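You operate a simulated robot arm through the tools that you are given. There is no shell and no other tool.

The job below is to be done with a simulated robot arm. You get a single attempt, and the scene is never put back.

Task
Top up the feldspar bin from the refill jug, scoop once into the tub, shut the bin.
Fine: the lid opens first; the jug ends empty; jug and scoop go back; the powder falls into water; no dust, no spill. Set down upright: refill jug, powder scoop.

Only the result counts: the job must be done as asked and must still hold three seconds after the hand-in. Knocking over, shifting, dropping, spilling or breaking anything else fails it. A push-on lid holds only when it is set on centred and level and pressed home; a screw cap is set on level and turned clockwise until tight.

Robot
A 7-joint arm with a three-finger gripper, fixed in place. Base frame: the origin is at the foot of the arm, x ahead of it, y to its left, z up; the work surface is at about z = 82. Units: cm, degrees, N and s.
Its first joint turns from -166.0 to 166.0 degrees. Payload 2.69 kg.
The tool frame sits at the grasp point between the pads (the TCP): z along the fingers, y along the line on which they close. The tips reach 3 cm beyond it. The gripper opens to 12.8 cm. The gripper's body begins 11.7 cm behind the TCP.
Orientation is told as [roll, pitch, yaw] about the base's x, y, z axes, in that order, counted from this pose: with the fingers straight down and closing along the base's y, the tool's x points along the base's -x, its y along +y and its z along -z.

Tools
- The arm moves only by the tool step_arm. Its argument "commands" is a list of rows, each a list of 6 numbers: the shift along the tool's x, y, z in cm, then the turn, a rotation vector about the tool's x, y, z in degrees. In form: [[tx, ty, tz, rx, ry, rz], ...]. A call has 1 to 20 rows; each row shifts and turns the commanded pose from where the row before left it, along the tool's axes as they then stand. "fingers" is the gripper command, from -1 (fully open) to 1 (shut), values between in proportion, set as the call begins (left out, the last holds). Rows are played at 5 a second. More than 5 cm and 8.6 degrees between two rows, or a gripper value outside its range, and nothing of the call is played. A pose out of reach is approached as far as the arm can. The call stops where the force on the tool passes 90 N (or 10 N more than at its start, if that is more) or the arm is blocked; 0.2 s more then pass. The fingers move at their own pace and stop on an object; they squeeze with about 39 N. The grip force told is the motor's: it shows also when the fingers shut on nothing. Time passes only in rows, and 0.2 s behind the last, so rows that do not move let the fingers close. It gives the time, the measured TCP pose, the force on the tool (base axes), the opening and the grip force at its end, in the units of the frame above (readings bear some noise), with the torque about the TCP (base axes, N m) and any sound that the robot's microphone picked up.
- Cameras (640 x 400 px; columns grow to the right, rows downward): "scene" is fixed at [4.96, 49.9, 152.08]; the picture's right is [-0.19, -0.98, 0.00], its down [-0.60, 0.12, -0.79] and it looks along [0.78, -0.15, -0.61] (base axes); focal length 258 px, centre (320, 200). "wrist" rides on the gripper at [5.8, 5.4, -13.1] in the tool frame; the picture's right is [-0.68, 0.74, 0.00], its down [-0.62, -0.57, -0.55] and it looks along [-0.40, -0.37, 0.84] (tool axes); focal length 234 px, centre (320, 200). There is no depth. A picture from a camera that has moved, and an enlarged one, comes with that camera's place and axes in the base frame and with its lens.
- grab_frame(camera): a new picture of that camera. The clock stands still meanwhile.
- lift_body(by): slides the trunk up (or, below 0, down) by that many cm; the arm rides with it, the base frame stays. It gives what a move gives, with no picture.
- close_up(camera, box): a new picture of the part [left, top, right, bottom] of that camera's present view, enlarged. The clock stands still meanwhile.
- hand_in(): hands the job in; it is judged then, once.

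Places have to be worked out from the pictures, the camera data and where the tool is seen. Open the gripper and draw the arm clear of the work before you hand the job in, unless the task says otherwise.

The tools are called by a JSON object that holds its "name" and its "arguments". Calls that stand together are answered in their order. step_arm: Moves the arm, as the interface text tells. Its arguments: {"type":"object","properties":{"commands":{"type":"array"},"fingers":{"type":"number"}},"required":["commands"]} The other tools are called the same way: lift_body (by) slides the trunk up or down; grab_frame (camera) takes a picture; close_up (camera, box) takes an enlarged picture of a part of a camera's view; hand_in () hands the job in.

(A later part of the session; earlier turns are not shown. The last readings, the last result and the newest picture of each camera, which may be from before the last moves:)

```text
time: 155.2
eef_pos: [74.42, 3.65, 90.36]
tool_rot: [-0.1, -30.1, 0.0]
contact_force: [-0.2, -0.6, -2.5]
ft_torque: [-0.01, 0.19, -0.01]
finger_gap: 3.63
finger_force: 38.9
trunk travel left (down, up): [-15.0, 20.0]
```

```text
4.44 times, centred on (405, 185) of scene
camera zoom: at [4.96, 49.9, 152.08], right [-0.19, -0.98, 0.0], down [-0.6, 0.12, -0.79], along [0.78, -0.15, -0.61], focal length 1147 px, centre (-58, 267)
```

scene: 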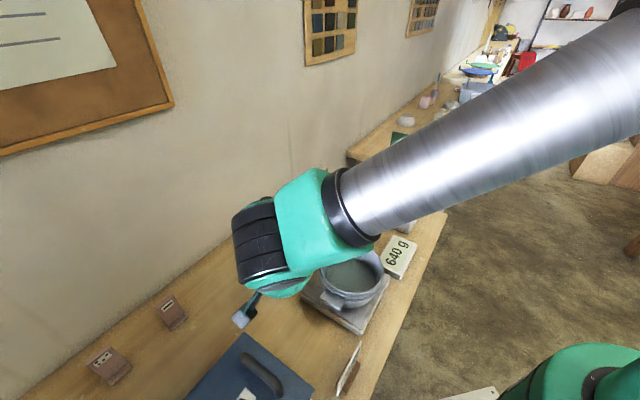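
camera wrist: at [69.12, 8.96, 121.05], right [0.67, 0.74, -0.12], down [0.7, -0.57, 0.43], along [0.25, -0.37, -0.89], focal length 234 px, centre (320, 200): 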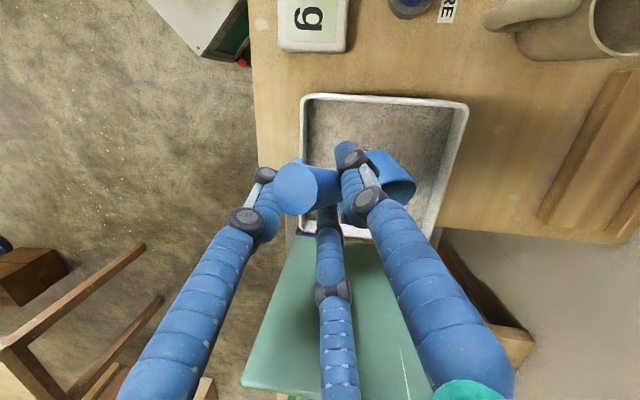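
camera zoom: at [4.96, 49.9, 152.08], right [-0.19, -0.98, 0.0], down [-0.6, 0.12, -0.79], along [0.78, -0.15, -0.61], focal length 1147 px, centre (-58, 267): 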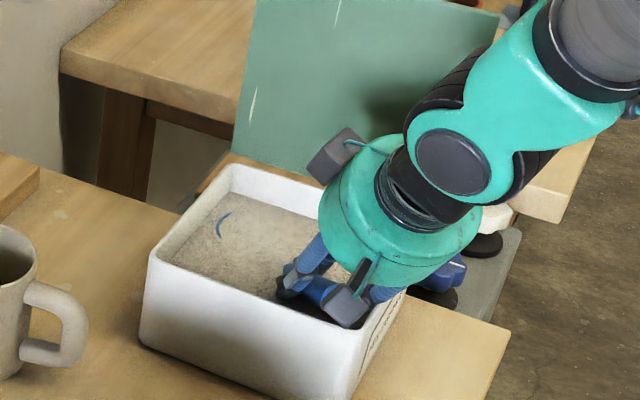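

The load rose to 2.5 N, so the cup has picked up powder. I'll lift it level and gently out of the bin.

{"name": "step_arm", "arguments": {"commands": [[-0.3, 0, -0.52, 0, 0, 0], [-0.4, 0, -0.69, 0, 0, 0], [-0.4, 0, -0.69, 0, 0, 0], [-0.5, 0, -0.87, 0, 0, 0], [-0.5, 0, -0.87, 0, 0, 0], [-0.6, 0, -1.04, 0, 0, 0], [-0.75, 0, -1.3, 0, 0, 0], [-0.75, 0, -1.3, 0, 0, 0], [-0.75, 0, -1.3, 0, 0, 0], [-0.75, 0, -1.3, 0, 0, 0], [-0.75, 0, -1.3, 0, 0, 0], [-0.75, 0, -1.3, 0, 0, 0], [-0.5, 0, -0.87, 0, 0, 0], [0, 0, 0, 0, 0, 0]]}}

{"name": "close_up", "arguments": {"camera": "scene", "box": [340, 100, 480, 230]}}

{"name": "grab_frame", "arguments": {"camera": "wrist"}}

```text
time: 158.2
eef_pos: [74.33, 3.66, 105.73]
tool_rot: [-0.1, -30.0, 0.0]
contact_force: [0.0, 0.0, -2.2]
ft_torque: [-0.05, 0.22, 0.01]
finger_gap: 3.64
finger_force: 38.5
trunk travel left (down, up): [-15.0, 20.0]
```

```text
3.08 times, centred on (410, 165) of scene
camera zoom: at [4.96, 49.9, 152.08], right [-0.19, -0.98, 0.0], down [-0.6, 0.12, -0.79], along [0.78, -0.15, -0.61], focal length 794 px, centre (43, 308)
```

zoom: 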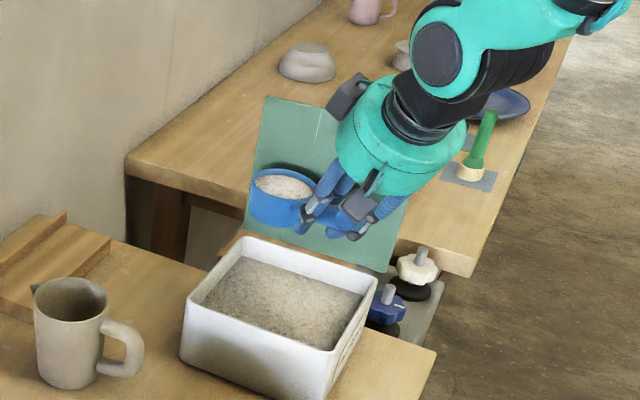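

```text
taken
camera wrist: at [62.75, 8.93, 114.14], right [0.59, 0.74, 0.34], down [0.26, -0.56, 0.78], along [0.77, -0.37, -0.52], focal length 234 px, centre (320, 200)
```

wrist: 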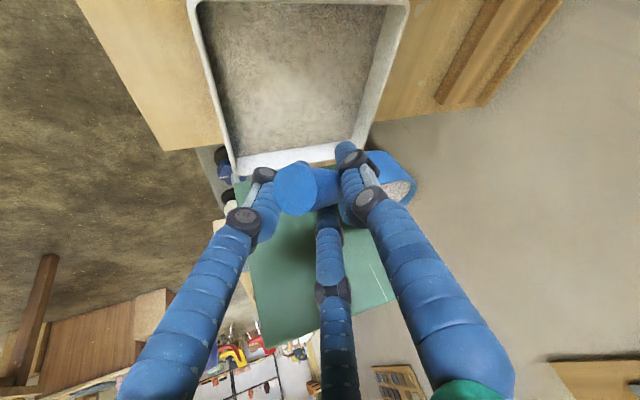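

The scoop is filled level and the bin rim is clean. I'll carry it level, at moderate speed, over toward the tub.

{"name": "step_arm", "arguments": {"commands": [[0.4, 0.35, -0.6, 0, 0, 0], [1.1, 0.9, -1.1, 0, 0, 0], [1.8, 1.4, -1.3, 0, 0, 0], [2.3, 1.8, -1.5, 0, 0, 0], [2.5, 1.95, -1.62, 0, 0, 0], [2.5, 1.95, -1.62, 0, 0, 0], [2.5, 1.95, -1.62, 0, 0, 0], [2.5, 1.95, -1.62, 0, 0, 0], [2.5, 1.95, -1.62, 0, 0, 0], [2.5, 1.95, -1.62, 0, 0, 0], [2.5, 1.95, -1.62, 0, 0, 0], [2.4, 1.9, -1.55, 0, 0, 0], [2.1, 1.65, -1.35, 0, 0, 0], [1.5, 1.2, -0.95, 0, 0, 0], [0.85, 0.65, -0.55, 0, 0, 0], [0, 0, 0, 0, 0, 0]]}}

{"name": "step_arm", "arguments": {"commands": [[0, 0, 0, -1.5, 0, -2.6], [0, 0, 0, -2.5, 0, -4.33], [0, 0, 0, -3, 0, -5.2], [0, 0, 0, -3, 0, -5.2], [0, 0, 0, -3, 0, -5.2], [0, 0, 0, -2.5, 0, -4.33], [0, 0, 0, -1.5, 0, -2.6], [0, 0, 0, -1, 0, -1.73], [0, 0, 0, 0, 0, 0]]}}

{"name": "grab_frame", "arguments": {"camera": "wrist"}}

{"name": "grab_frame", "arguments": {"camera": "scene"}}

```text
time: 161.6
eef_pos: [38.36, 27.24, 108.17]
tool_rot: [-0.2, -30.1, 0.0]
contact_force: [-0.7, 0.1, -2.6]
ft_torque: [-0.02, 0.19, -0.02]
finger_gap: 3.66
finger_force: 39.1
trunk travel left (down, up): [-15.0, 20.0]
```

```text
time: 163.6
eef_pos: [38.34, 27.2, 108.19]
tool_rot: [-0.1, -30.0, 36.2]
contact_force: [-0.4, 0.5, -2.5]
ft_torque: [-0.18, 0.17, 0.02]
finger_gap: 3.68
finger_force: 39.4
trunk travel left (down, up): [-15.0, 20.0]
```

```text
taken
camera wrist: at [25.78, 24.68, 116.63], right [0.04, 0.94, 0.34], down [0.54, -0.3, 0.78], along [0.84, 0.15, -0.52], focal length 234 px, centre (320, 200)
```

wrist: 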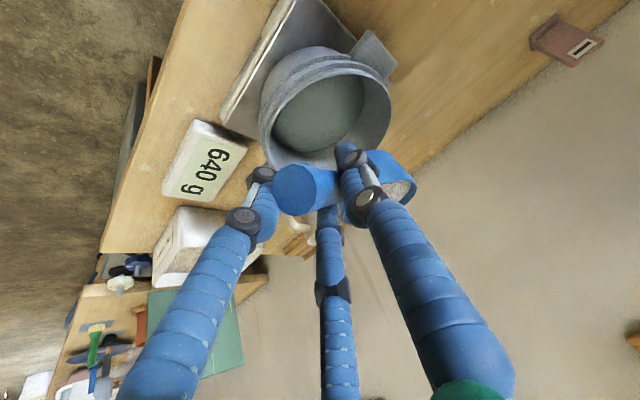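

```text
taken
```

scene: 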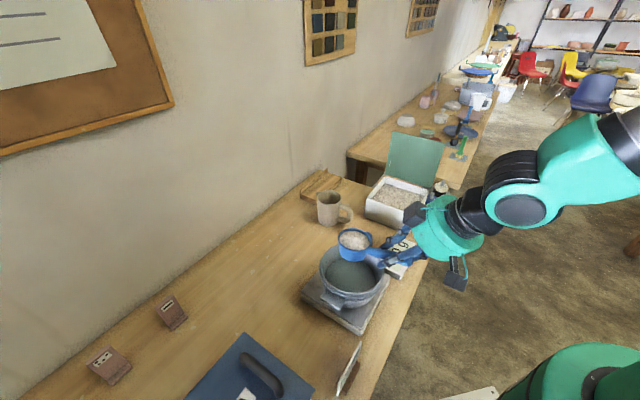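

The tub is in full view. I'll zoom on it to place its rim, water level and centre.

{"name": "close_up", "arguments": {"camera": "wrist", "box": [220, 20, 420, 180]}}

{"name": "close_up", "arguments": {"camera": "scene", "box": [280, 210, 440, 340]}}

```text
2.50 times, centred on (320, 100) of wrist
camera zoom: at [25.78, 24.68, 116.63], right [0.04, 0.94, 0.34], down [0.54, -0.3, 0.78], along [0.84, 0.15, -0.52], focal length 585 px, centre (320, 450)
```

zoom: 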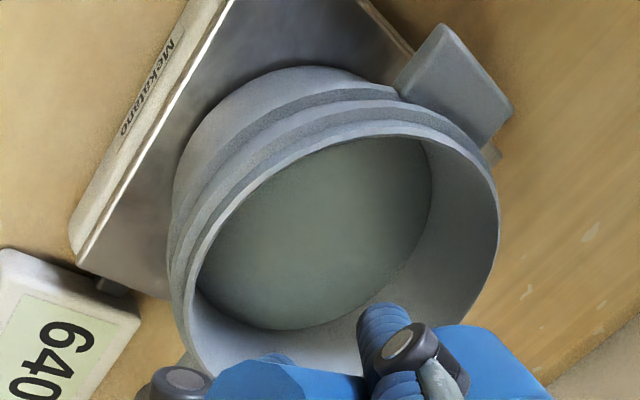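

```text
3.08 times, centred on (360, 275) of scene
camera zoom: at [4.96, 49.9, 152.08], right [-0.19, -0.98, 0.0], down [-0.6, 0.12, -0.79], along [0.78, -0.15, -0.61], focal length 794 px, centre (197, -31)
```

zoom: 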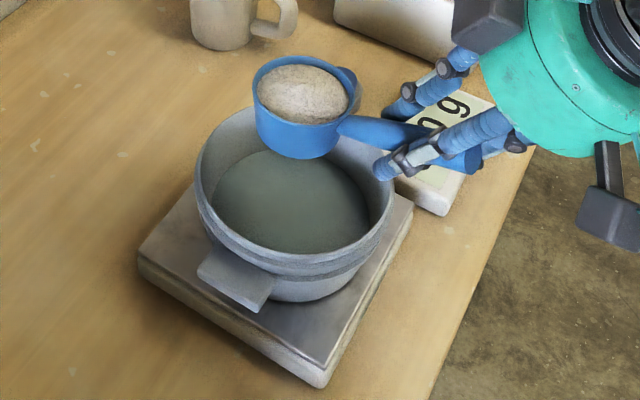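

The cup sits centred over the tub, heaped with powder. I'll tip it forward slowly with the lip kept over the middle of the water, first to 40°.

{"name": "step_arm", "arguments": {"commands": [[0.136, 0, 0.096, 0, 4, 0], [0.136, 0, 0.096, 0, 4, 0], [0.136, 0, 0.096, 0, 4, 0], [0.136, 0, 0.096, 0, 4, 0], [0.136, 0, 0.096, 0, 4, 0], [-0.2375, 0, 0.0625, 0, 2.5, 0], [-0.2375, 0, 0.0625, 0, 2.5, 0], [-0.2375, 0, 0.0625, 0, 2.5, 0], [-0.2375, 0, 0.0625, 0, 2.5, 0], [-0.2375, 0, 0.0625, 0, 2.5, 0], [-0.2375, 0, 0.0625, 0, 2.5, 0], [-0.2375, 0, 0.0625, 0, 2.5, 0], [-0.2375, 0, 0.0625, 0, 2.5, 0]]}}

{"name": "close_up", "arguments": {"camera": "scene", "box": [280, 200, 440, 330]}}

```text
time: 166.4
eef_pos: [39.62, 28.14, 107.07]
tool_rot: [-0.2, 10.0, 36.0]
contact_force: [-0.5, 0.7, -1.0]
ft_torque: [-0.07, 0.01, 0.0]
finger_gap: 3.71
finger_force: 39.0
trunk travel left (down, up): [-15.0, 20.0]
```

```text
3.08 times, centred on (360, 265) of scene
camera zoom: at [4.96, 49.9, 152.08], right [-0.19, -0.98, 0.0], down [-0.6, 0.12, -0.79], along [0.78, -0.15, -0.61], focal length 794 px, centre (197, 0)
```

zoom: 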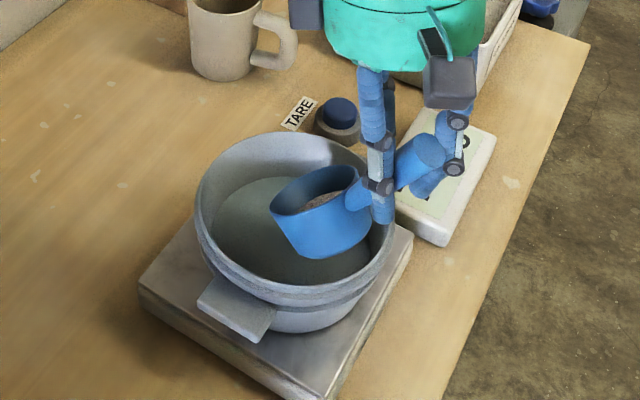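

Powder is falling into the tub (load now 1.0 N), with the lip well inside the rim. Continuing to 80°.

{"name": "step_arm", "arguments": {"commands": [[-0.434, 0, -0.198, 0, 2.5, 0], [-0.434, 0, -0.198, 0, 2.5, 0], [-0.434, 0, -0.198, 0, 2.5, 0], [-0.434, 0, -0.198, 0, 2.5, 0], [-0.434, 0, -0.198, 0, 2.5, 0], [-0.434, 0, -0.198, 0, 2.5, 0], [-0.434, 0, -0.198, 0, 2.5, 0], [-0.434, 0, -0.198, 0, 2.5, 0], [-0.431, 0, -0.362, 0, 2.5, 0], [-0.431, 0, -0.362, 0, 2.5, 0], [-0.431, 0, -0.362, 0, 2.5, 0], [-0.431, 0, -0.362, 0, 2.5, 0], [-0.431, 0, -0.362, 0, 2.5, 0], [-0.431, 0, -0.362, 0, 2.5, 0], [-0.431, 0, -0.362, 0, 2.5, 0], [-0.431, 0, -0.362, 0, 2.5, 0]]}}

{"name": "close_up", "arguments": {"camera": "scene", "box": [280, 200, 440, 330]}}

```text
time: 169.8
eef_pos: [46.17, 32.87, 107.58]
tool_rot: [-0.1, 50.1, 35.8]
contact_force: [0.4, -0.4, -1.1]
ft_torque: [-0.02, -0.09, 0.03]
finger_gap: 3.68
finger_force: 38.8
trunk travel left (down, up): [-15.0, 20.0]
```

```text
3.08 times, centred on (360, 265) of scene
camera zoom: at [4.96, 49.9, 152.08], right [-0.19, -0.98, 0.0], down [-0.6, 0.12, -0.79], along [0.78, -0.15, -0.61], focal length 794 px, centre (197, 0)
```

zoom: 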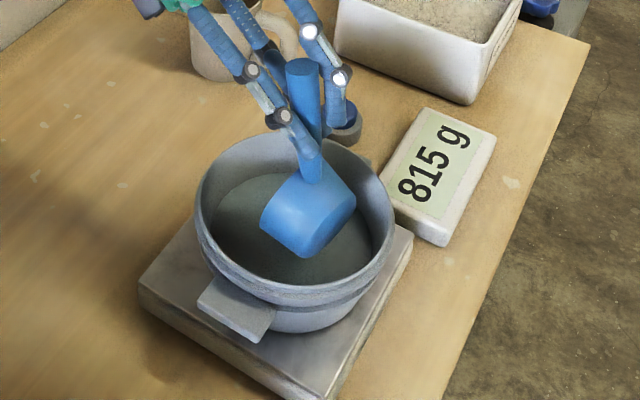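

The scale reads 815 g, up from 640 g, so the powder is landing in the water. I'll tip further to empty the cup completely.

{"name": "step_arm", "arguments": {"commands": [[-0.45, 0, -0.78, 0, 4, 0], [-0.45, 0, -0.78, 0, 4, 0], [-0.45, 0, -0.78, 0, 4, 0], [-0.45, 0, -0.78, 0, 4, 0], [-0.45, 0, -0.78, 0, 4, 0], [-0.263, 0, -0.581, 0, 3.75, 0], [-0.263, 0, -0.581, 0, 3.75, 0], [0, 0, 0, 0, 0, 0], [0, 0, 0, 0, 0, 0], [0, 0, 0, 0, 0, 0]]}}

{"name": "close_up", "arguments": {"camera": "scene", "box": [280, 200, 440, 330]}}

```text
time: 172.0
eef_pos: [48.06, 34.2, 105.88]
tool_rot: [-0.4, 73.9, 35.6]
contact_force: [-0.6, -0.1, -1.1]
ft_torque: [0.02, -0.07, 0.0]
finger_gap: 3.7
finger_force: 38.8
out of reach, approached as far as the arm can: row 6, 7
trunk travel left (down, up): [-15.0, 20.0]
```

```text
3.08 times, centred on (360, 265) of scene
camera zoom: at [4.96, 49.9, 152.08], right [-0.19, -0.98, 0.0], down [-0.6, 0.12, -0.79], along [0.78, -0.15, -0.61], focal length 794 px, centre (197, 0)
```

zoom: 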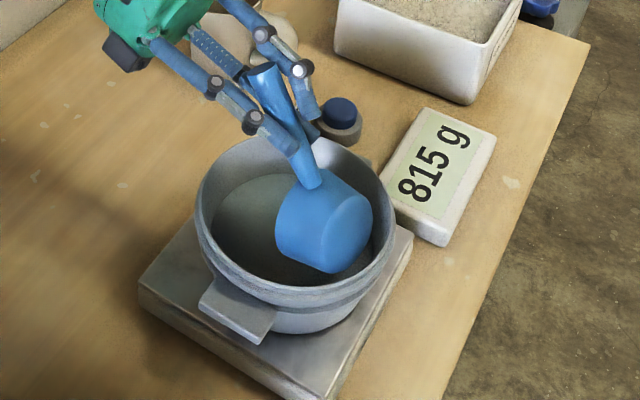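

The cup is empty and the scale is steady at 815 g; the arm reached its limit near 104° of pitch. I'll raise the scoop and un-tip it back to level, keeping it over the tub.

{"name": "step_arm", "arguments": {"commands": [[1.0, 0, -0.3, 0, -2, 0], [1.44, 0, -0.41, 0, 0, 0], [0.545, 0, 0.81, 0, -8, 0], [0.65, 0, 0.73, 0, -8, 0], [0.75, 0, 0.63, 0, -8, 0], [0.83, 0, 0.52, 0, -8, 0], [0, 0, 0, 0, 0, 0]]}}

{"name": "close_up", "arguments": {"camera": "scene", "box": [280, 200, 440, 330]}}

```text
time: 173.6
eef_pos: [44.84, 32.1, 109.36]
tool_rot: [-0.1, 39.6, 35.9]
contact_force: [0.5, -0.3, -0.4]
ft_torque: [0.04, -0.13, 0.0]
finger_gap: 3.71
finger_force: 38.9
trunk travel left (down, up): [-15.0, 20.0]
```

```text
3.08 times, centred on (360, 265) of scene
camera zoom: at [4.96, 49.9, 152.08], right [-0.19, -0.98, 0.0], down [-0.6, 0.12, -0.79], along [0.78, -0.15, -0.61], focal length 794 px, centre (197, 0)
```

zoom: 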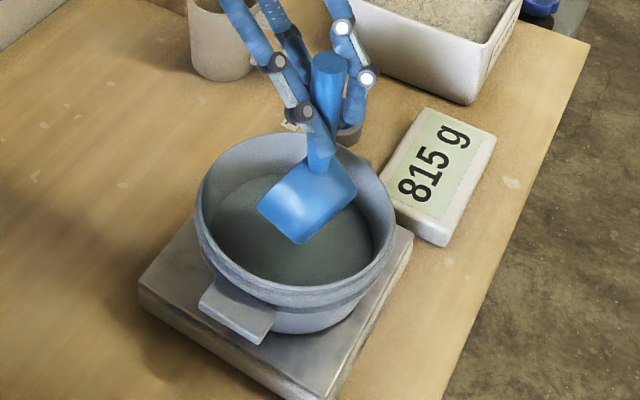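

{"name": "step_arm", "arguments": {"commands": [[0.89, 0, 0.4, 0, -7.73, 0], [0.94, 0, 0.27, 0, -7.73, 0], [0.97, 0, 0.14, 0, -7.73, 0], [0.98, 0, 0, 0, -7.73, 0], [0.97, 0, -0.13, 0, -7.73, 0], [0.94, 0, -0.27, 0, -7.73, 0], [0.89, 0, -0.4, 0, -7.73, 0], [0.83, 0, -0.52, 0, -7.73, 0], [0.75, 0, -0.63, 0, -7.73, 0], [0, 0, 0, 0, 0, 0]]}}

{"name": "close_up", "arguments": {"camera": "scene", "box": [280, 190, 440, 320]}}

{"name": "grab_frame", "arguments": {"camera": "wrist"}}

```text
time: 175.8
eef_pos: [37.96, 27.09, 112.12]
tool_rot: [0.0, -29.9, 36.0]
contact_force: [-0.8, -1.3, -0.4]
ft_torque: [-0.06, 0.02, 0.01]
finger_gap: 3.7
finger_force: 39.2
trunk travel left (down, up): [-15.0, 20.0]
```

```text
3.08 times, centred on (360, 255) of scene
camera zoom: at [4.96, 49.9, 152.08], right [-0.19, -0.98, 0.0], down [-0.6, 0.12, -0.79], along [0.78, -0.15, -0.61], focal length 794 px, centre (197, 31)
```

zoom: 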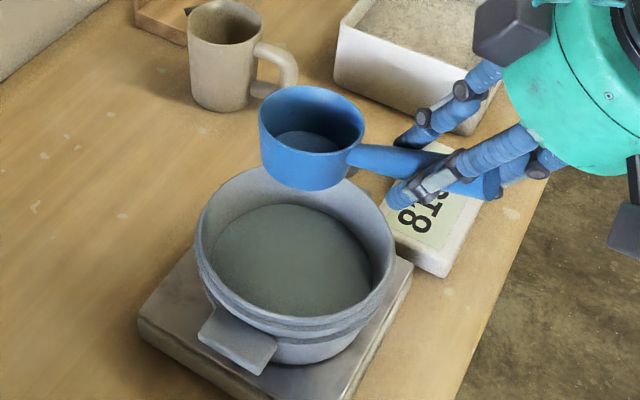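

```text
taken
camera wrist: at [25.42, 24.46, 120.48], right [0.04, 0.94, 0.34], down [0.54, -0.3, 0.78], along [0.84, 0.15, -0.52], focal length 234 px, centre (320, 200)
```

wrist: 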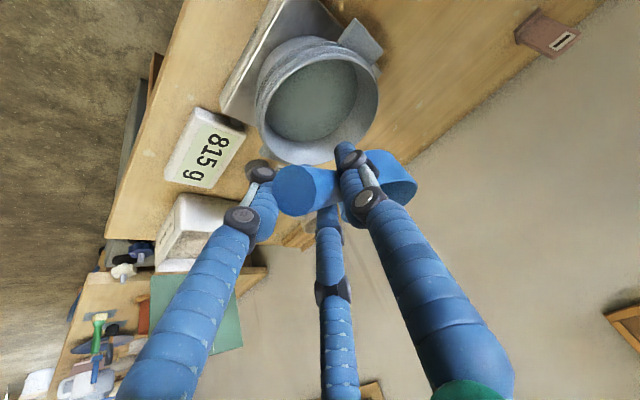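

The scoop is level and empty. I'll carry it back above its original spot at the original heading.

{"name": "step_arm", "arguments": {"commands": [[0, 0, 0, -2.33, 0, -4.03], [0, 0, 0, -2.33, 0, -4.03], [-2.02, 2.72, 2.32, 0, 0, 0], [-2.02, 2.72, 2.32, 0, 0, 0], [-2.02, 2.72, 2.32, 0, 0, 0], [-2.02, 2.72, 2.32, 0, 0, 0], [-2.02, 2.72, 2.32, 0, 0, 0], [-2.02, 2.72, 2.32, 0, 0, 0], [0, 0, 0, 0, 0, 0]]}}

{"name": "grab_frame", "arguments": {"camera": "scene"}}

```text
time: 177.8
eef_pos: [38.64, 50.83, 105.69]
tool_rot: [-0.1, -29.7, 45.3]
contact_force: [0.0, -0.1, -1.2]
ft_torque: [-0.11, 0.03, 0.0]
finger_gap: 3.71
finger_force: 38.9
trunk travel left (down, up): [-15.0, 20.0]
```

```text
taken
```

scene: 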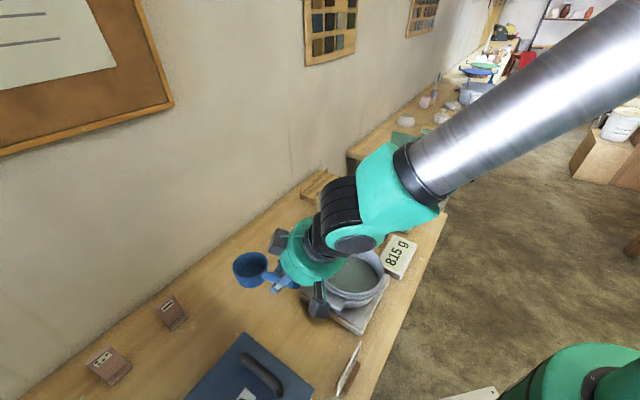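

On station. Lowering to just above the table.

{"name": "step_arm", "arguments": {"commands": [[1.5, 0.12, 2.65, 0, -0.2, 0], [2.0, 0, 3.46, 0, 0, 0], [2.0, 0, 3.46, 0, 0, 0], [1.7, 0, 2.95, 0, 0, 0], [1.05, 0, 1.8, 0, 0, 0], [0, 0, 0, 0, 0, 0]]}}

{"name": "close_up", "arguments": {"camera": "scene", "box": [225, 270, 325, 345]}}

```text
time: 179.2
eef_pos: [38.69, 51.22, 89.39]
tool_rot: [-0.1, -30.0, 45.2]
contact_force: [-0.1, 0.1, -1.3]
ft_torque: [-0.03, 0.05, 0.01]
finger_gap: 3.71
finger_force: 38.6
trunk travel left (down, up): [-15.0, 20.0]
```

```text
5.33 times, centred on (275, 308) of scene
camera zoom: at [4.96, 49.9, 152.08], right [-0.19, -0.98, 0.0], down [-0.6, 0.12, -0.79], along [0.78, -0.15, -0.61], focal length 1376 px, centre (560, -373)
```

zoom: 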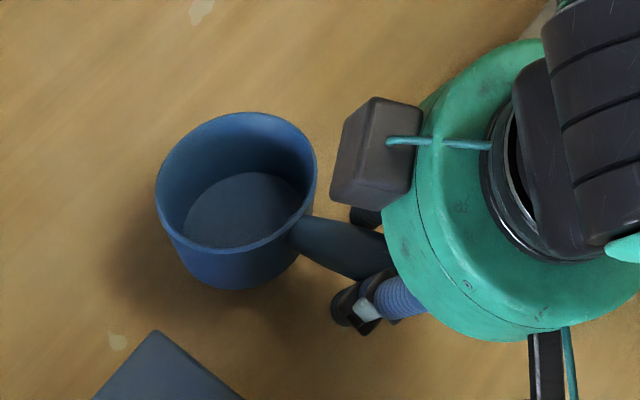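

It looks just like it did at lift-off. I'll lower in small steps until it touches.

{"name": "step_arm", "arguments": {"commands": [[0.3, 0, 0.52, 0, 0, 0], [0.25, 0, 0.43, 0, 0, 0], [0, 0, 0, 0, 0, 0]]}}

{"name": "step_arm", "arguments": {"commands": [[0.15, 0, 0.26, 0, 0, 0], [0, 0, 0, 0, 0, 0]]}}

```text
time: 180.0
eef_pos: [38.78, 51.01, 88.2]
tool_rot: [-0.1, -30.0, 45.3]
contact_force: [0.6, 0.0, -0.8]
ft_torque: [-0.04, 0.09, 0.01]
finger_gap: 3.73
finger_force: 39.0
trunk travel left (down, up): [-15.0, 20.0]
```

```text
time: 180.6
eef_pos: [38.75, 51.0, 88.09]
tool_rot: [-0.1, -30.2, 45.3]
contact_force: [0.5, 0.8, 6.1]
ft_torque: [0.3, -0.46, 0.1]
finger_gap: 3.72
finger_force: 38.7
trunk travel left (down, up): [-15.0, 20.0]
```

Touchdown with 6 N. I'll check its attitude, then release.

{"name": "close_up", "arguments": {"camera": "scene", "box": [235, 280, 315, 345]}}

{"name": "step_arm", "arguments": {"commands": [[0, 0, 0, 0, 0, 0], [0, 0, 0, 0, 0, 0], [0, 0, 0, 0, 0, 0]], "fingers": 0.0625}}

{"name": "close_up", "arguments": {"camera": "scene", "box": [235, 280, 315, 345]}}

{"name": "close_up", "arguments": {"camera": "wrist", "box": [230, 20, 410, 220]}}

```text
6.15 times, centred on (275, 312) of scene
camera zoom: at [4.96, 49.9, 152.08], right [-0.19, -0.98, 0.0], down [-0.6, 0.12, -0.79], along [0.78, -0.15, -0.61], focal length 1588 px, centre (597, -492)
```

zoom: 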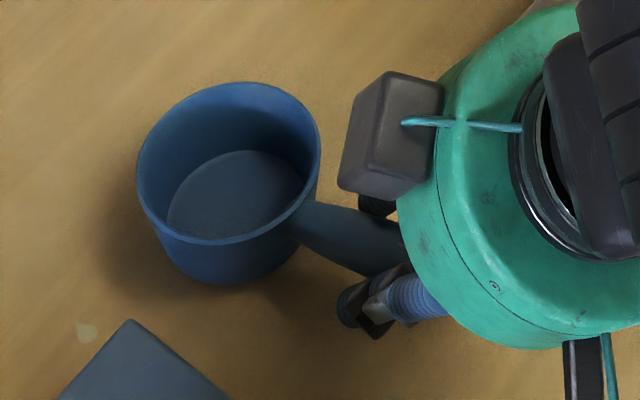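

```text
time: 181.4
eef_pos: [38.79, 50.97, 87.96]
tool_rot: [-0.2, -29.9, 45.3]
contact_force: [-0.1, -0.2, 0.5]
ft_torque: [-0.01, 0.01, 0.01]
finger_gap: 5.99
finger_force: 0.0
trunk travel left (down, up): [-15.0, 20.0]
```

```text
6.15 times, centred on (275, 312) of scene
camera zoom: at [4.96, 49.9, 152.08], right [-0.19, -0.98, 0.0], down [-0.6, 0.12, -0.79], along [0.78, -0.15, -0.61], focal length 1588 px, centre (597, -492)
```

zoom: 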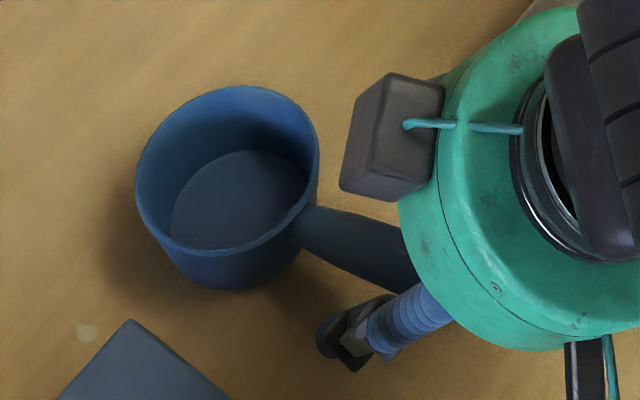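

```text
2.00 times, centred on (320, 120) of wrist
camera zoom: at [26.75, 46.45, 96.46], right [-0.11, 0.93, 0.34], down [0.58, -0.21, 0.78], along [0.8, 0.28, -0.52], focal length 468 px, centre (320, 360)
```

zoom: 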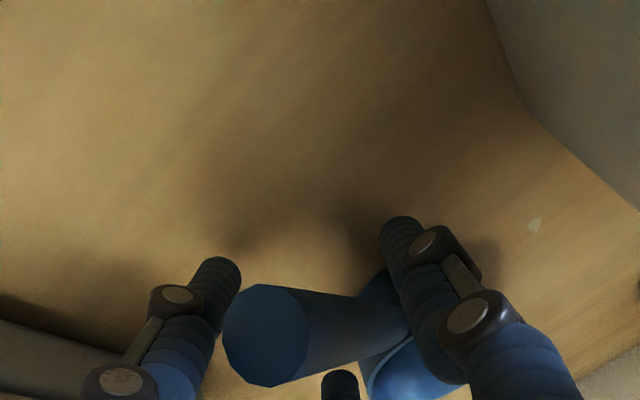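

The scoop stands upright, empty, about 0.4 cm from where it was. I'll open a little more and withdraw along the tool axis, watching for contact.

{"name": "step_arm", "arguments": {"commands": [[0, 0, 0, 0, 0, 0], [0, 0, -0.8, 0, 0, 0], [0, 0, -0.8, 0, 0, 0], [0, 0, -1, 0, 0, 0]], "fingers": -0.1}}

{"name": "step_arm", "arguments": {"commands": [[0, 0, -1.5, 0, 0, 0], [0, 0, -2, 0, 0, 0], [0, 0, -2.5, 0, 0, 0], [0, 0, -3, 0, 0, 0], [-1.5, 0, -3, 0, 0, 0], [-2, 0, -3.5, 0, 0, 0], [-2, 0, -3.5, 0, 0, 0]]}}

{"name": "grab_frame", "arguments": {"camera": "scene"}}

```text
time: 182.4
eef_pos: [37.79, 49.95, 90.25]
tool_rot: [0.0, -30.1, 45.3]
contact_force: [0.2, -0.1, -0.2]
ft_torque: [0.0, -0.02, 0.01]
finger_gap: 7.07
finger_force: 0.1
trunk travel left (down, up): [-15.0, 20.0]
```

```text
time: 184.0
eef_pos: [34.52, 46.85, 109.54]
tool_rot: [-0.1, -30.0, 45.3]
contact_force: [1.3, 0.9, -1.0]
ft_torque: [0.02, 0.03, 0.0]
finger_gap: 7.04
finger_force: 0.1
trunk travel left (down, up): [-15.0, 20.0]
```

```text
taken
```

scene: 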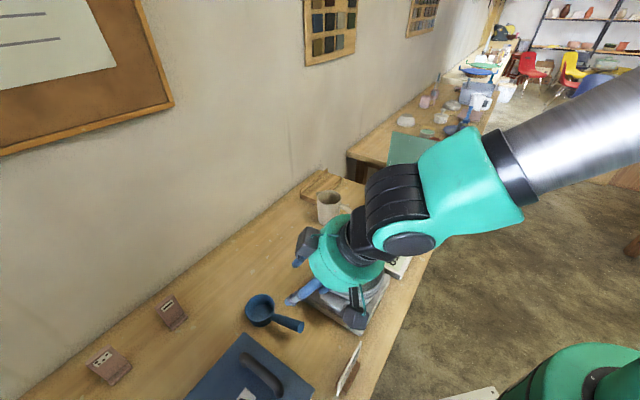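

The scoop is back. Next I'll nudge the tub back the 1.2 cm it slid earlier, using closed fingers straight down. First I'll reorient high up and position beside it.

{"name": "step_arm", "arguments": {"commands": [[0, 0, 0, 0, 7.5, 0], [0, 0, 0, 0, 7.5, 0], [0, 0, 0, 0, 7.5, 0], [0, 0, 0, 0, 7.5, 0], [0, 0, 0, 0, 0, 0]], "fingers": 1}}

{"name": "grab_frame", "arguments": {"camera": "scene"}}

```text
time: 185.2
eef_pos: [34.51, 46.83, 109.44]
tool_rot: [-0.1, 0.1, 45.3]
contact_force: [0.9, 0.3, 0.1]
ft_torque: [-0.05, 0.03, 0.02]
finger_gap: 0.21
finger_force: 31.2
trunk travel left (down, up): [-15.0, 20.0]
```

```text
taken
```

scene: 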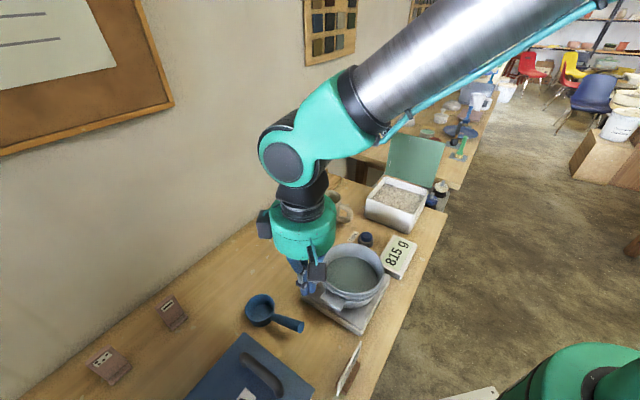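

{"name": "step_arm", "arguments": {"commands": [[3.5, -2.78, 0, 0, 0, 0], [3.5, -2.78, 0, 0, 0, 0], [3.5, -2.78, 0, 0, 0, 0], [3.5, -2.78, 0, 0, 0, 0], [0, 0, 0, 0, 0, 0]]}}

{"name": "close_up", "arguments": {"camera": "scene", "box": [230, 220, 430, 345]}}

{"name": "grab_frame", "arguments": {"camera": "wrist"}}

```text
time: 186.4
eef_pos: [32.53, 28.79, 109.37]
tool_rot: [0.0, -0.2, 45.2]
contact_force: [-0.7, 0.5, 1.2]
ft_torque: [0.08, -0.07, 0.02]
finger_gap: 0.21
finger_force: 31.2
trunk travel left (down, up): [-15.0, 20.0]
```

```text
3.20 times, centred on (330, 282) of scene
camera zoom: at [4.96, 49.9, 152.08], right [-0.19, -0.98, 0.0], down [-0.6, 0.12, -0.79], along [0.78, -0.15, -0.61], focal length 826 px, centre (288, -64)
```

zoom: 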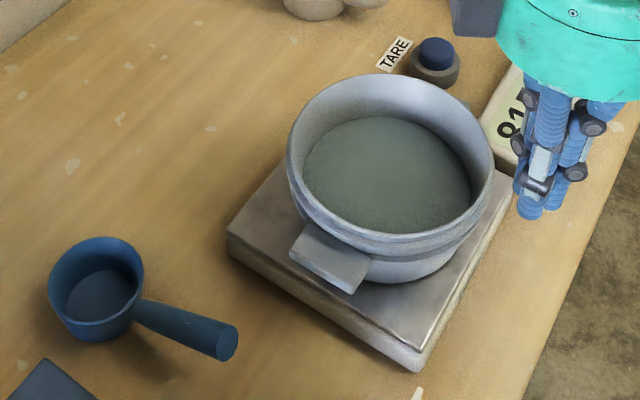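

```text
taken
camera wrist: at [24.58, 28.32, 122.58], right [-0.05, 1.0, 0.0], down [0.83, 0.04, 0.55], along [0.55, 0.03, -0.84], focal length 234 px, centre (320, 200)
```

wrist: 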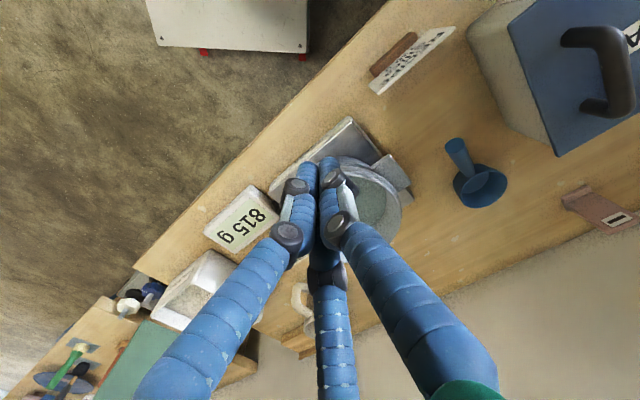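

Descending beside the tub to z ≈ 91, well above the scale plate.

{"name": "step_arm", "arguments": {"commands": [[0, 0, 4, 0, 0, 0], [0, 0, 4, 0, 0, 0], [0, 0, 4, 0, 0, 0], [0, 0, 3.5, 0, 0, 0], [0, 0, 2.9, 0, 0, 0], [0, 0, 0, 0, 0, 0]]}}

{"name": "close_up", "arguments": {"camera": "scene", "box": [230, 220, 430, 345]}}

```text
time: 187.8
eef_pos: [32.32, 29.1, 90.99]
tool_rot: [-0.1, 0.0, 45.2]
contact_force: [-0.9, 0.7, -0.1]
ft_torque: [-0.02, 0.01, 0.03]
finger_gap: 0.21
finger_force: 31.7
trunk travel left (down, up): [-15.0, 20.0]
```

```text
3.20 times, centred on (330, 282) of scene
camera zoom: at [4.96, 49.9, 152.08], right [-0.19, -0.98, 0.0], down [-0.6, 0.12, -0.79], along [0.78, -0.15, -0.61], focal length 826 px, centre (288, -64)
```

zoom: 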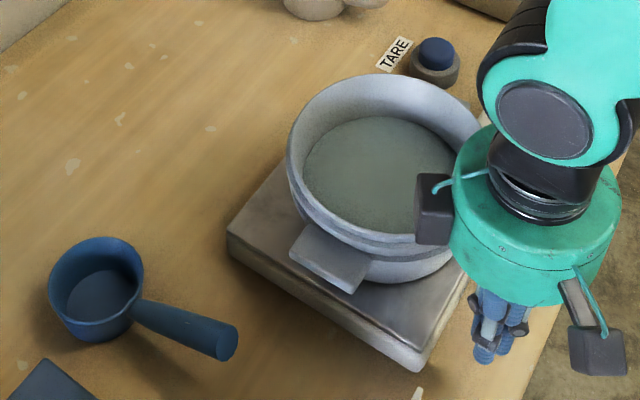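

Approaching the tub's side in small steps.

{"name": "step_arm", "arguments": {"commands": [[-0.9, -0.45, 0, 0, 0, 0], [-0.9, -0.45, 0, 0, 0, 0], [-0.45, -0.22, 0, 0, 0, 0], [0, 0, 0, 0, 0, 0]]}}

{"name": "step_arm", "arguments": {"commands": [[-0.27, -0.135, 0, 0, 0, 0], [0, 0, 0, 0, 0, 0]]}}

{"name": "step_arm", "arguments": {"commands": [[-0.27, -0.135, 0, 0, 0, 0], [0, 0, 0, 0, 0, 0]]}}

{"name": "close_up", "arguments": {"camera": "scene", "box": [230, 220, 430, 345]}}

```text
time: 188.8
eef_pos: [34.9, 29.74, 91.17]
tool_rot: [-0.1, 0.0, 45.3]
contact_force: [-0.7, 0.1, -1.3]
ft_torque: [0.0, 0.0, 0.0]
finger_gap: 0.18
finger_force: 31.9
trunk travel left (down, up): [-15.0, 20.0]
```

```text
time: 189.4
eef_pos: [35.22, 29.84, 91.02]
tool_rot: [-0.1, 0.0, 45.2]
contact_force: [-0.5, -0.6, 0.5]
ft_torque: [0.01, 0.01, -0.03]
finger_gap: 0.21
finger_force: 31.4
trunk travel left (down, up): [-15.0, 20.0]
```

```text
time: 190.0
eef_pos: [35.57, 30.04, 90.99]
tool_rot: [0.0, 0.1, 45.3]
contact_force: [-0.2, 0.2, -1.0]
ft_torque: [0.02, -0.01, 0.03]
finger_gap: 0.21
finger_force: 32.3
trunk travel left (down, up): [-15.0, 20.0]
```

```text
3.20 times, centred on (330, 282) of scene
camera zoom: at [4.96, 49.9, 152.08], right [-0.19, -0.98, 0.0], down [-0.6, 0.12, -0.79], along [0.78, -0.15, -0.61], focal length 826 px, centre (288, -64)
```

zoom: 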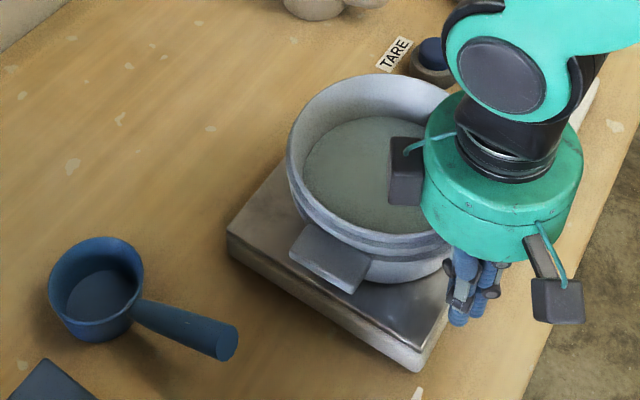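

Nearly touching. I'll continue in 3 mm steps until contact shows.

{"name": "step_arm", "arguments": {"commands": [[-0.27, -0.135, 0, 0, 0, 0], [0, 0, 0, 0, 0, 0]]}}

{"name": "step_arm", "arguments": {"commands": [[-0.27, -0.135, 0, 0, 0, 0], [0, 0, 0, 0, 0, 0]]}}

{"name": "step_arm", "arguments": {"commands": [[-0.27, -0.135, 0, 0, 0, 0], [0, 0, 0, 0, 0, 0]]}}

{"name": "close_up", "arguments": {"camera": "scene", "box": [230, 220, 430, 345]}}

```text
time: 190.6
eef_pos: [35.78, 30.03, 91.06]
tool_rot: [0.0, 0.0, 45.3]
contact_force: [-0.1, -0.3, 0.5]
ft_torque: [0.0, 0.0, 0.01]
finger_gap: 0.2
finger_force: 31.6
trunk travel left (down, up): [-15.0, 20.0]
```

```text
time: 191.2
eef_pos: [36.02, 30.16, 91.09]
tool_rot: [0.0, 0.0, 45.3]
contact_force: [-0.7, 1.0, 0.1]
ft_torque: [0.02, -0.03, 0.0]
finger_gap: 0.23
finger_force: 31.8
trunk travel left (down, up): [-15.0, 20.0]
```

```text
time: 191.8
eef_pos: [36.27, 30.23, 91.07]
tool_rot: [-0.1, 0.1, 45.3]
contact_force: [-1.0, -0.7, 1.1]
ft_torque: [0.0, 0.04, 0.01]
finger_gap: 0.21
finger_force: 31.6
trunk travel left (down, up): [-15.0, 20.0]
```

```text
3.20 times, centred on (330, 282) of scene
camera zoom: at [4.96, 49.9, 152.08], right [-0.19, -0.98, 0.0], down [-0.6, 0.12, -0.79], along [0.78, -0.15, -0.61], focal length 826 px, centre (288, -64)
```

zoom: 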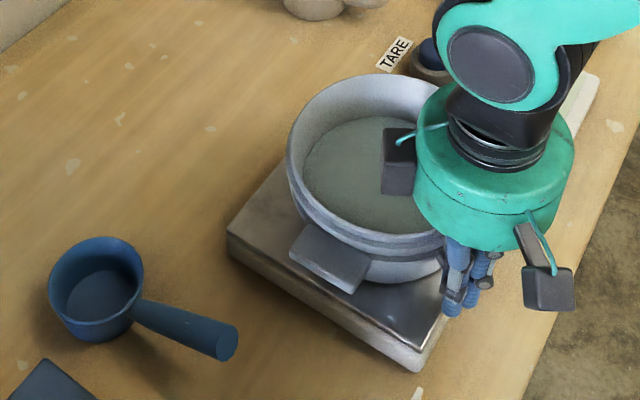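

{"name": "step_arm", "arguments": {"commands": [[-0.27, -0.135, 0, 0, 0, 0], [0, 0, 0, 0, 0, 0]]}}

{"name": "step_arm", "arguments": {"commands": [[-0.27, -0.135, 0, 0, 0, 0], [0, 0, 0, 0, 0, 0]]}}

{"name": "step_arm", "arguments": {"commands": [[-0.27, -0.135, 0, 0, 0, 0], [0, 0, 0, 0, 0, 0]]}}

{"name": "close_up", "arguments": {"camera": "scene", "box": [230, 220, 430, 345]}}

```text
time: 192.4
eef_pos: [36.53, 30.25, 91.02]
tool_rot: [-0.1, 0.0, 45.3]
contact_force: [-0.1, -1.2, 0.3]
ft_torque: [0.01, 0.02, 0.0]
finger_gap: 0.23
finger_force: 31.6
trunk travel left (down, up): [-15.0, 20.0]
```

```text
time: 193.0
eef_pos: [37.0, 30.47, 91.04]
tool_rot: [-0.1, 0.0, 45.2]
contact_force: [-1.7, -0.7, 0.4]
ft_torque: [0.04, -0.06, -0.03]
finger_gap: 0.22
finger_force: 31.8
trunk travel left (down, up): [-15.0, 20.0]
```

```text
time: 193.6
eef_pos: [37.28, 30.55, 91.06]
tool_rot: [-0.2, 0.0, 45.2]
contact_force: [-2.2, -1.0, 0.7]
ft_torque: [0.03, -0.07, -0.02]
finger_gap: 0.23
finger_force: 31.7
trunk travel left (down, up): [-15.0, 20.0]
```

```text
3.20 times, centred on (330, 282) of scene
camera zoom: at [4.96, 49.9, 152.08], right [-0.19, -0.98, 0.0], down [-0.6, 0.12, -0.79], along [0.78, -0.15, -0.61], focal length 826 px, centre (288, -64)
```

zoom: 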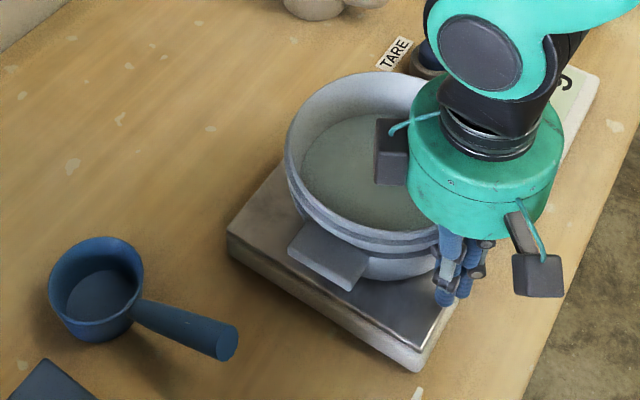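

Contact at about 2 N, and the tub is sliding back smoothly. I need about 0.9 cm more.

{"name": "step_arm", "arguments": {"commands": [[-0.18, -0.09, 0, 0, 0, 0], [-0.18, -0.09, 0, 0, 0, 0], [-0.18, -0.09, 0, 0, 0, 0], [0, 0, 0, 0, 0, 0]]}}

{"name": "close_up", "arguments": {"camera": "scene", "box": [230, 220, 430, 345]}}

```text
time: 194.6
eef_pos: [37.59, 30.71, 91.02]
tool_rot: [-0.2, 0.0, 45.3]
contact_force: [-2.4, -1.2, -1.3]
ft_torque: [0.03, -0.08, 0.02]
finger_gap: 0.22
finger_force: 31.3
trunk travel left (down, up): [-15.0, 20.0]
```

```text
3.20 times, centred on (330, 282) of scene
camera zoom: at [4.96, 49.9, 152.08], right [-0.19, -0.98, 0.0], down [-0.6, 0.12, -0.79], along [0.78, -0.15, -0.61], focal length 826 px, centre (288, -64)
```

zoom: 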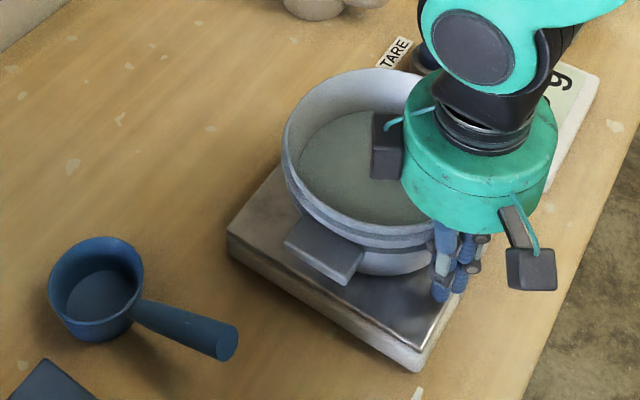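

{"name": "step_arm", "arguments": {"commands": [[-0.14, -0.07, 0, 0, 0, 0], [-0.1, -0.05, 0, 0, 0, 0], [0, 0, 0, 0, 0, 0]]}}

{"name": "step_arm", "arguments": {"commands": [[0.9, 0.45, 0, 0, 0, 0], [1.8, 0.9, 0, 0, 0, 0], [1.8, 0.9, 0, 0, 0, 0], [0, 0, -4, 0, 0, 0], [0, 0, -4, 0, 0, 0], [0, 0, -4.5, 0, 0, 0], [0, 0, -4.5, 0, 0, 0]]}}

{"name": "close_up", "arguments": {"camera": "scene", "box": [230, 220, 430, 345]}}

```text
time: 195.4
eef_pos: [37.99, 30.75, 91.03]
tool_rot: [-0.1, 0.0, 45.3]
contact_force: [-3.7, 0.0, 0.0]
ft_torque: [0.04, -0.09, -0.04]
finger_gap: 0.17
finger_force: 31.9
trunk travel left (down, up): [-15.0, 20.0]
```

```text
time: 197.0
eef_pos: [33.23, 29.14, 107.87]
tool_rot: [-0.1, 0.1, 45.3]
contact_force: [0.2, 0.3, 0.6]
ft_torque: [-0.06, 0.04, 0.03]
finger_gap: 0.21
finger_force: 31.2
trunk travel left (down, up): [-15.0, 20.0]
```

```text
3.20 times, centred on (330, 282) of scene
camera zoom: at [4.96, 49.9, 152.08], right [-0.19, -0.98, 0.0], down [-0.6, 0.12, -0.79], along [0.78, -0.15, -0.61], focal length 826 px, centre (288, -64)
```

zoom: 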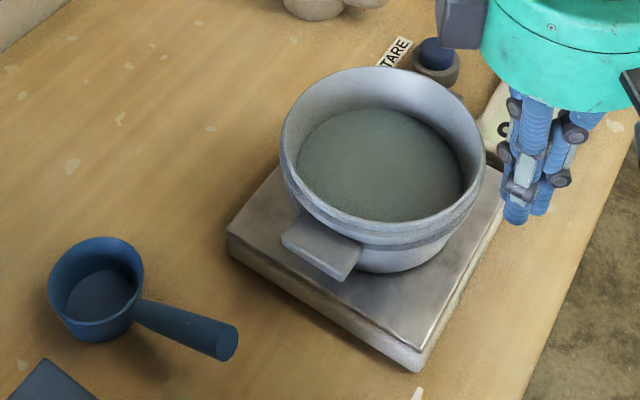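

The tub now matches its original picture to within a pixel, with no spill. Next I'll shut the bin. I'll travel high with the fingers at the 5.1 cm gap to the spot above the lid's handle, behind the open lid.

{"name": "step_arm", "arguments": {"commands": [[0, 0, -4, 0, 0, 0], [0, 0, -4, 0, 0, 0], [0, 0, -4, 0, 0, 0], [0, 0, -4.2, 0, 0, 0], [0, 0, 0, 0, 0, 0]], "fingers": 0.2}}

{"name": "step_arm", "arguments": {"commands": [[-0.96, -4.35, 0, 0, 0, 0], [-0.96, -4.35, 0, 0, 0, 0], [-0.96, -4.35, 0, 0, 0, 0], [-0.96, -4.35, 0, 0, 0, 0], [-0.96, -4.35, 0, 0, 0, 0], [-0.96, -4.35, 0, 0, 0, 0], [-0.96, -4.35, 0, 0, 0, 0], [-0.96, -4.35, 0, 0, 0, 0], [-0.96, -4.35, 0, 0, 0, 0], [-0.96, -4.35, 0, 0, 0, 0], [-0.96, -4.35, 0, 0, 0, 0], [-0.96, -4.35, 0, 0, 0, 0], [-0.96, -4.35, 0, 0, 0, 0], [-0.96, -4.35, 0, 0, 0, 0], [-0.96, -4.35, 0, 0, 0, 0], [0, 0, 0, 0, 0, 0]]}}

{"name": "grab_frame", "arguments": {"camera": "wrist"}}

{"name": "close_up", "arguments": {"camera": "scene", "box": [340, 60, 480, 240]}}

```text
time: 198.2
eef_pos: [33.27, 28.89, 124.56]
tool_rot: [-0.1, 0.1, 45.4]
contact_force: [-0.3, -0.8, 0.4]
ft_torque: [0.05, -0.01, 0.0]
finger_gap: 5.12
finger_force: 0.1
trunk travel left (down, up): [-15.0, 20.0]
```

```text
time: 201.6
eef_pos: [89.89, -6.57, 124.39]
tool_rot: [0.1, 0.0, 45.3]
contact_force: [0.5, -0.6, -0.2]
ft_torque: [0.02, 0.05, -0.04]
finger_gap: 5.11
finger_force: 0.2
trunk travel left (down, up): [-15.0, 20.0]
```

```text
taken
camera wrist: at [81.96, -7.12, 137.45], right [-0.05, 1.0, 0.0], down [0.84, 0.04, 0.55], along [0.55, 0.03, -0.84], focal length 234 px, centre (320, 200)
```

wrist: 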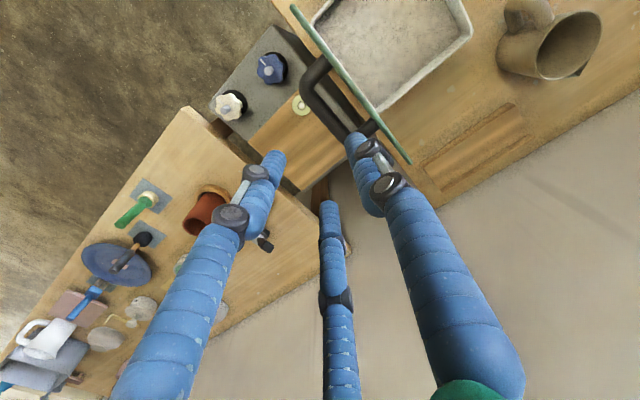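

```text
2.22 times, centred on (410, 150) of scene
camera zoom: at [4.96, 49.9, 152.08], right [-0.19, -0.98, 0.0], down [-0.6, 0.12, -0.79], along [0.78, -0.15, -0.61], focal length 573 px, centre (120, 311)
```

zoom: 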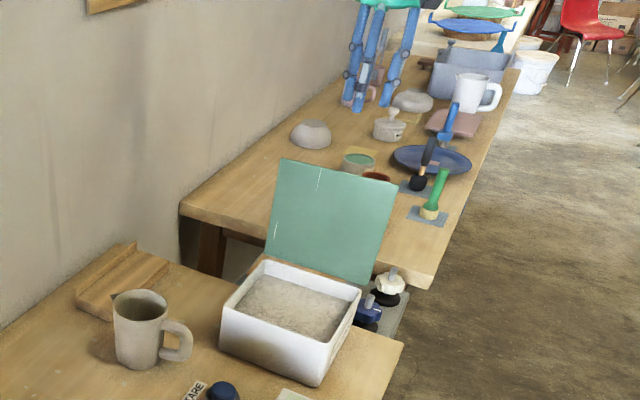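

Same view as when I left it, so I'll retrace the descent around the handle, slowly near the end.

{"name": "step_arm", "arguments": {"commands": [[0, 0, 4, 0, 0, 0], [0, 0, 4, 0, 0, 0], [0, 0, 3, 0, 0, 0], [0, 0, 1.5, 0, 0, 0], [0, 0, 0, 0, 0, 0]]}}

{"name": "close_up", "arguments": {"camera": "wrist", "box": [240, 40, 440, 240]}}

```text
time: 202.8
eef_pos: [89.91, -6.42, 111.88]
tool_rot: [-0.1, 0.0, 45.3]
contact_force: [0.0, 0.3, 1.0]
ft_torque: [-0.01, 0.0, 0.02]
finger_gap: 5.14
finger_force: 0.1
trunk travel left (down, up): [-15.0, 20.0]
```

```text
2.00 times, centred on (340, 140) of wrist
camera zoom: at [81.85, -6.99, 124.98], right [-0.05, 1.0, 0.0], down [0.83, 0.04, 0.55], along [0.55, 0.03, -0.84], focal length 468 px, centre (280, 320)
```

zoom: 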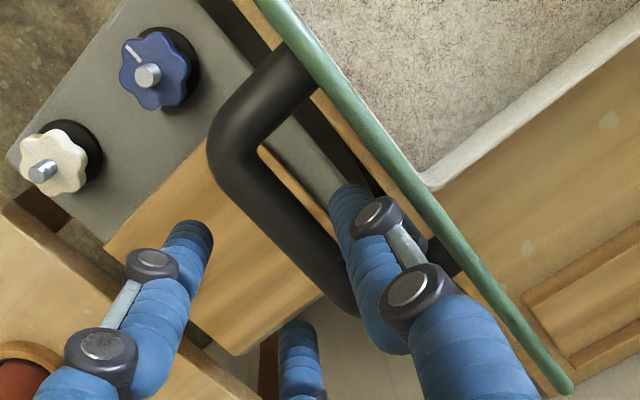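

Front finger between lid and bar, as before. Continuing down to z ≈ 105.8.

{"name": "step_arm", "arguments": {"commands": [[0, 0, 1, 0, 0, 0], [0, 0, 1, 0, 0, 0], [0, 0, 1, 0, 0, 0], [0, 0, 1, 0, 0, 0], [0, 0, 1, 0, 0, 0], [0, 0, 1, 0, 0, 0], [0, 0, 0, 0, 0, 0]]}}

{"name": "close_up", "arguments": {"camera": "wrist", "box": [240, 40, 440, 240]}}

```text
time: 204.4
eef_pos: [89.69, -6.48, 105.74]
tool_rot: [-0.2, 0.0, 45.4]
contact_force: [0.1, -0.5, 0.5]
ft_torque: [0.04, 0.02, 0.01]
finger_gap: 5.09
finger_force: 0.1
trunk travel left (down, up): [-15.0, 20.0]
```

```text
2.00 times, centred on (340, 140) of wrist
camera zoom: at [81.87, -6.97, 118.89], right [-0.05, 1.0, 0.0], down [0.83, 0.04, 0.55], along [0.55, 0.03, -0.84], focal length 468 px, centre (280, 320)
```

zoom: 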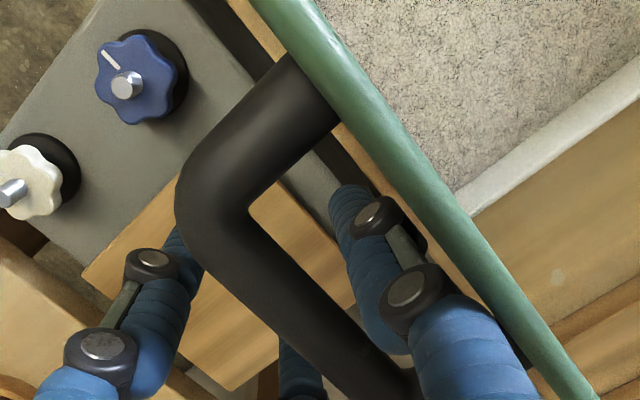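

Closing on the bar; the free lid will adjust to the grip.

{"name": "step_arm", "arguments": {"commands": [[0, 0, 0, 0, 0, 0], [0, 0, 0, 0, 0, 0], [0, 0, 0, 0, 0, 0]], "fingers": 1}}

{"name": "close_up", "arguments": {"camera": "scene", "box": [370, 90, 480, 240]}}

```text
time: 205.2
eef_pos: [89.72, -6.48, 105.67]
tool_rot: [-0.2, 0.1, 45.3]
contact_force: [-1.9, -1.0, 0.0]
ft_torque: [0.07, -0.05, 0.31]
finger_gap: 2.5
finger_force: 44.2
trunk travel left (down, up): [-15.0, 20.0]
```

```text
2.67 times, centred on (425, 165) of scene
camera zoom: at [4.96, 49.9, 152.08], right [-0.19, -0.98, 0.0], down [-0.6, 0.12, -0.79], along [0.78, -0.15, -0.61], focal length 688 px, centre (40, 293)
```

zoom: 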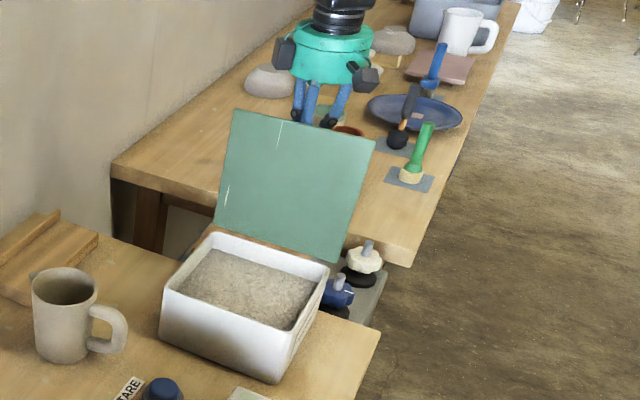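

The grip holds the bar about 1.4 cm lower in the fingers than at opening, and the tips would strike the lid on the way down. I'll reopen, rise 1.6 cm and regrip.

{"name": "step_arm", "arguments": {"commands": [[0, 0, 0, 0, 0, 0], [0, 0, 0, 0, 0, 0], [0, 0, -0.8, 0, 0, 0], [0, 0, -0.9, 0, 0, 0], [0, 0, 0, 0, 0, 0]], "fingers": 0.2}}

{"name": "step_arm", "arguments": {"commands": [[0, 0, 0, 0, 0, 0], [0, 0, 0, 0, 0, 0], [0, 0, 0, 0, 0, 0]], "fingers": 1}}

```text
time: 206.4
eef_pos: [89.7, -6.47, 107.54]
tool_rot: [-0.1, 0.1, 45.3]
contact_force: [-0.4, 1.1, -0.5]
ft_torque: [-0.02, -0.01, -0.01]
finger_gap: 5.12
finger_force: 0.0
trunk travel left (down, up): [-15.0, 20.0]
```

```text
time: 207.2
eef_pos: [89.72, -6.53, 107.47]
tool_rot: [0.0, 0.1, 45.3]
contact_force: [-2.0, 0.2, -1.6]
ft_torque: [0.03, -0.01, 0.72]
finger_gap: 2.62
finger_force: 45.8
trunk travel left (down, up): [-15.0, 20.0]
```

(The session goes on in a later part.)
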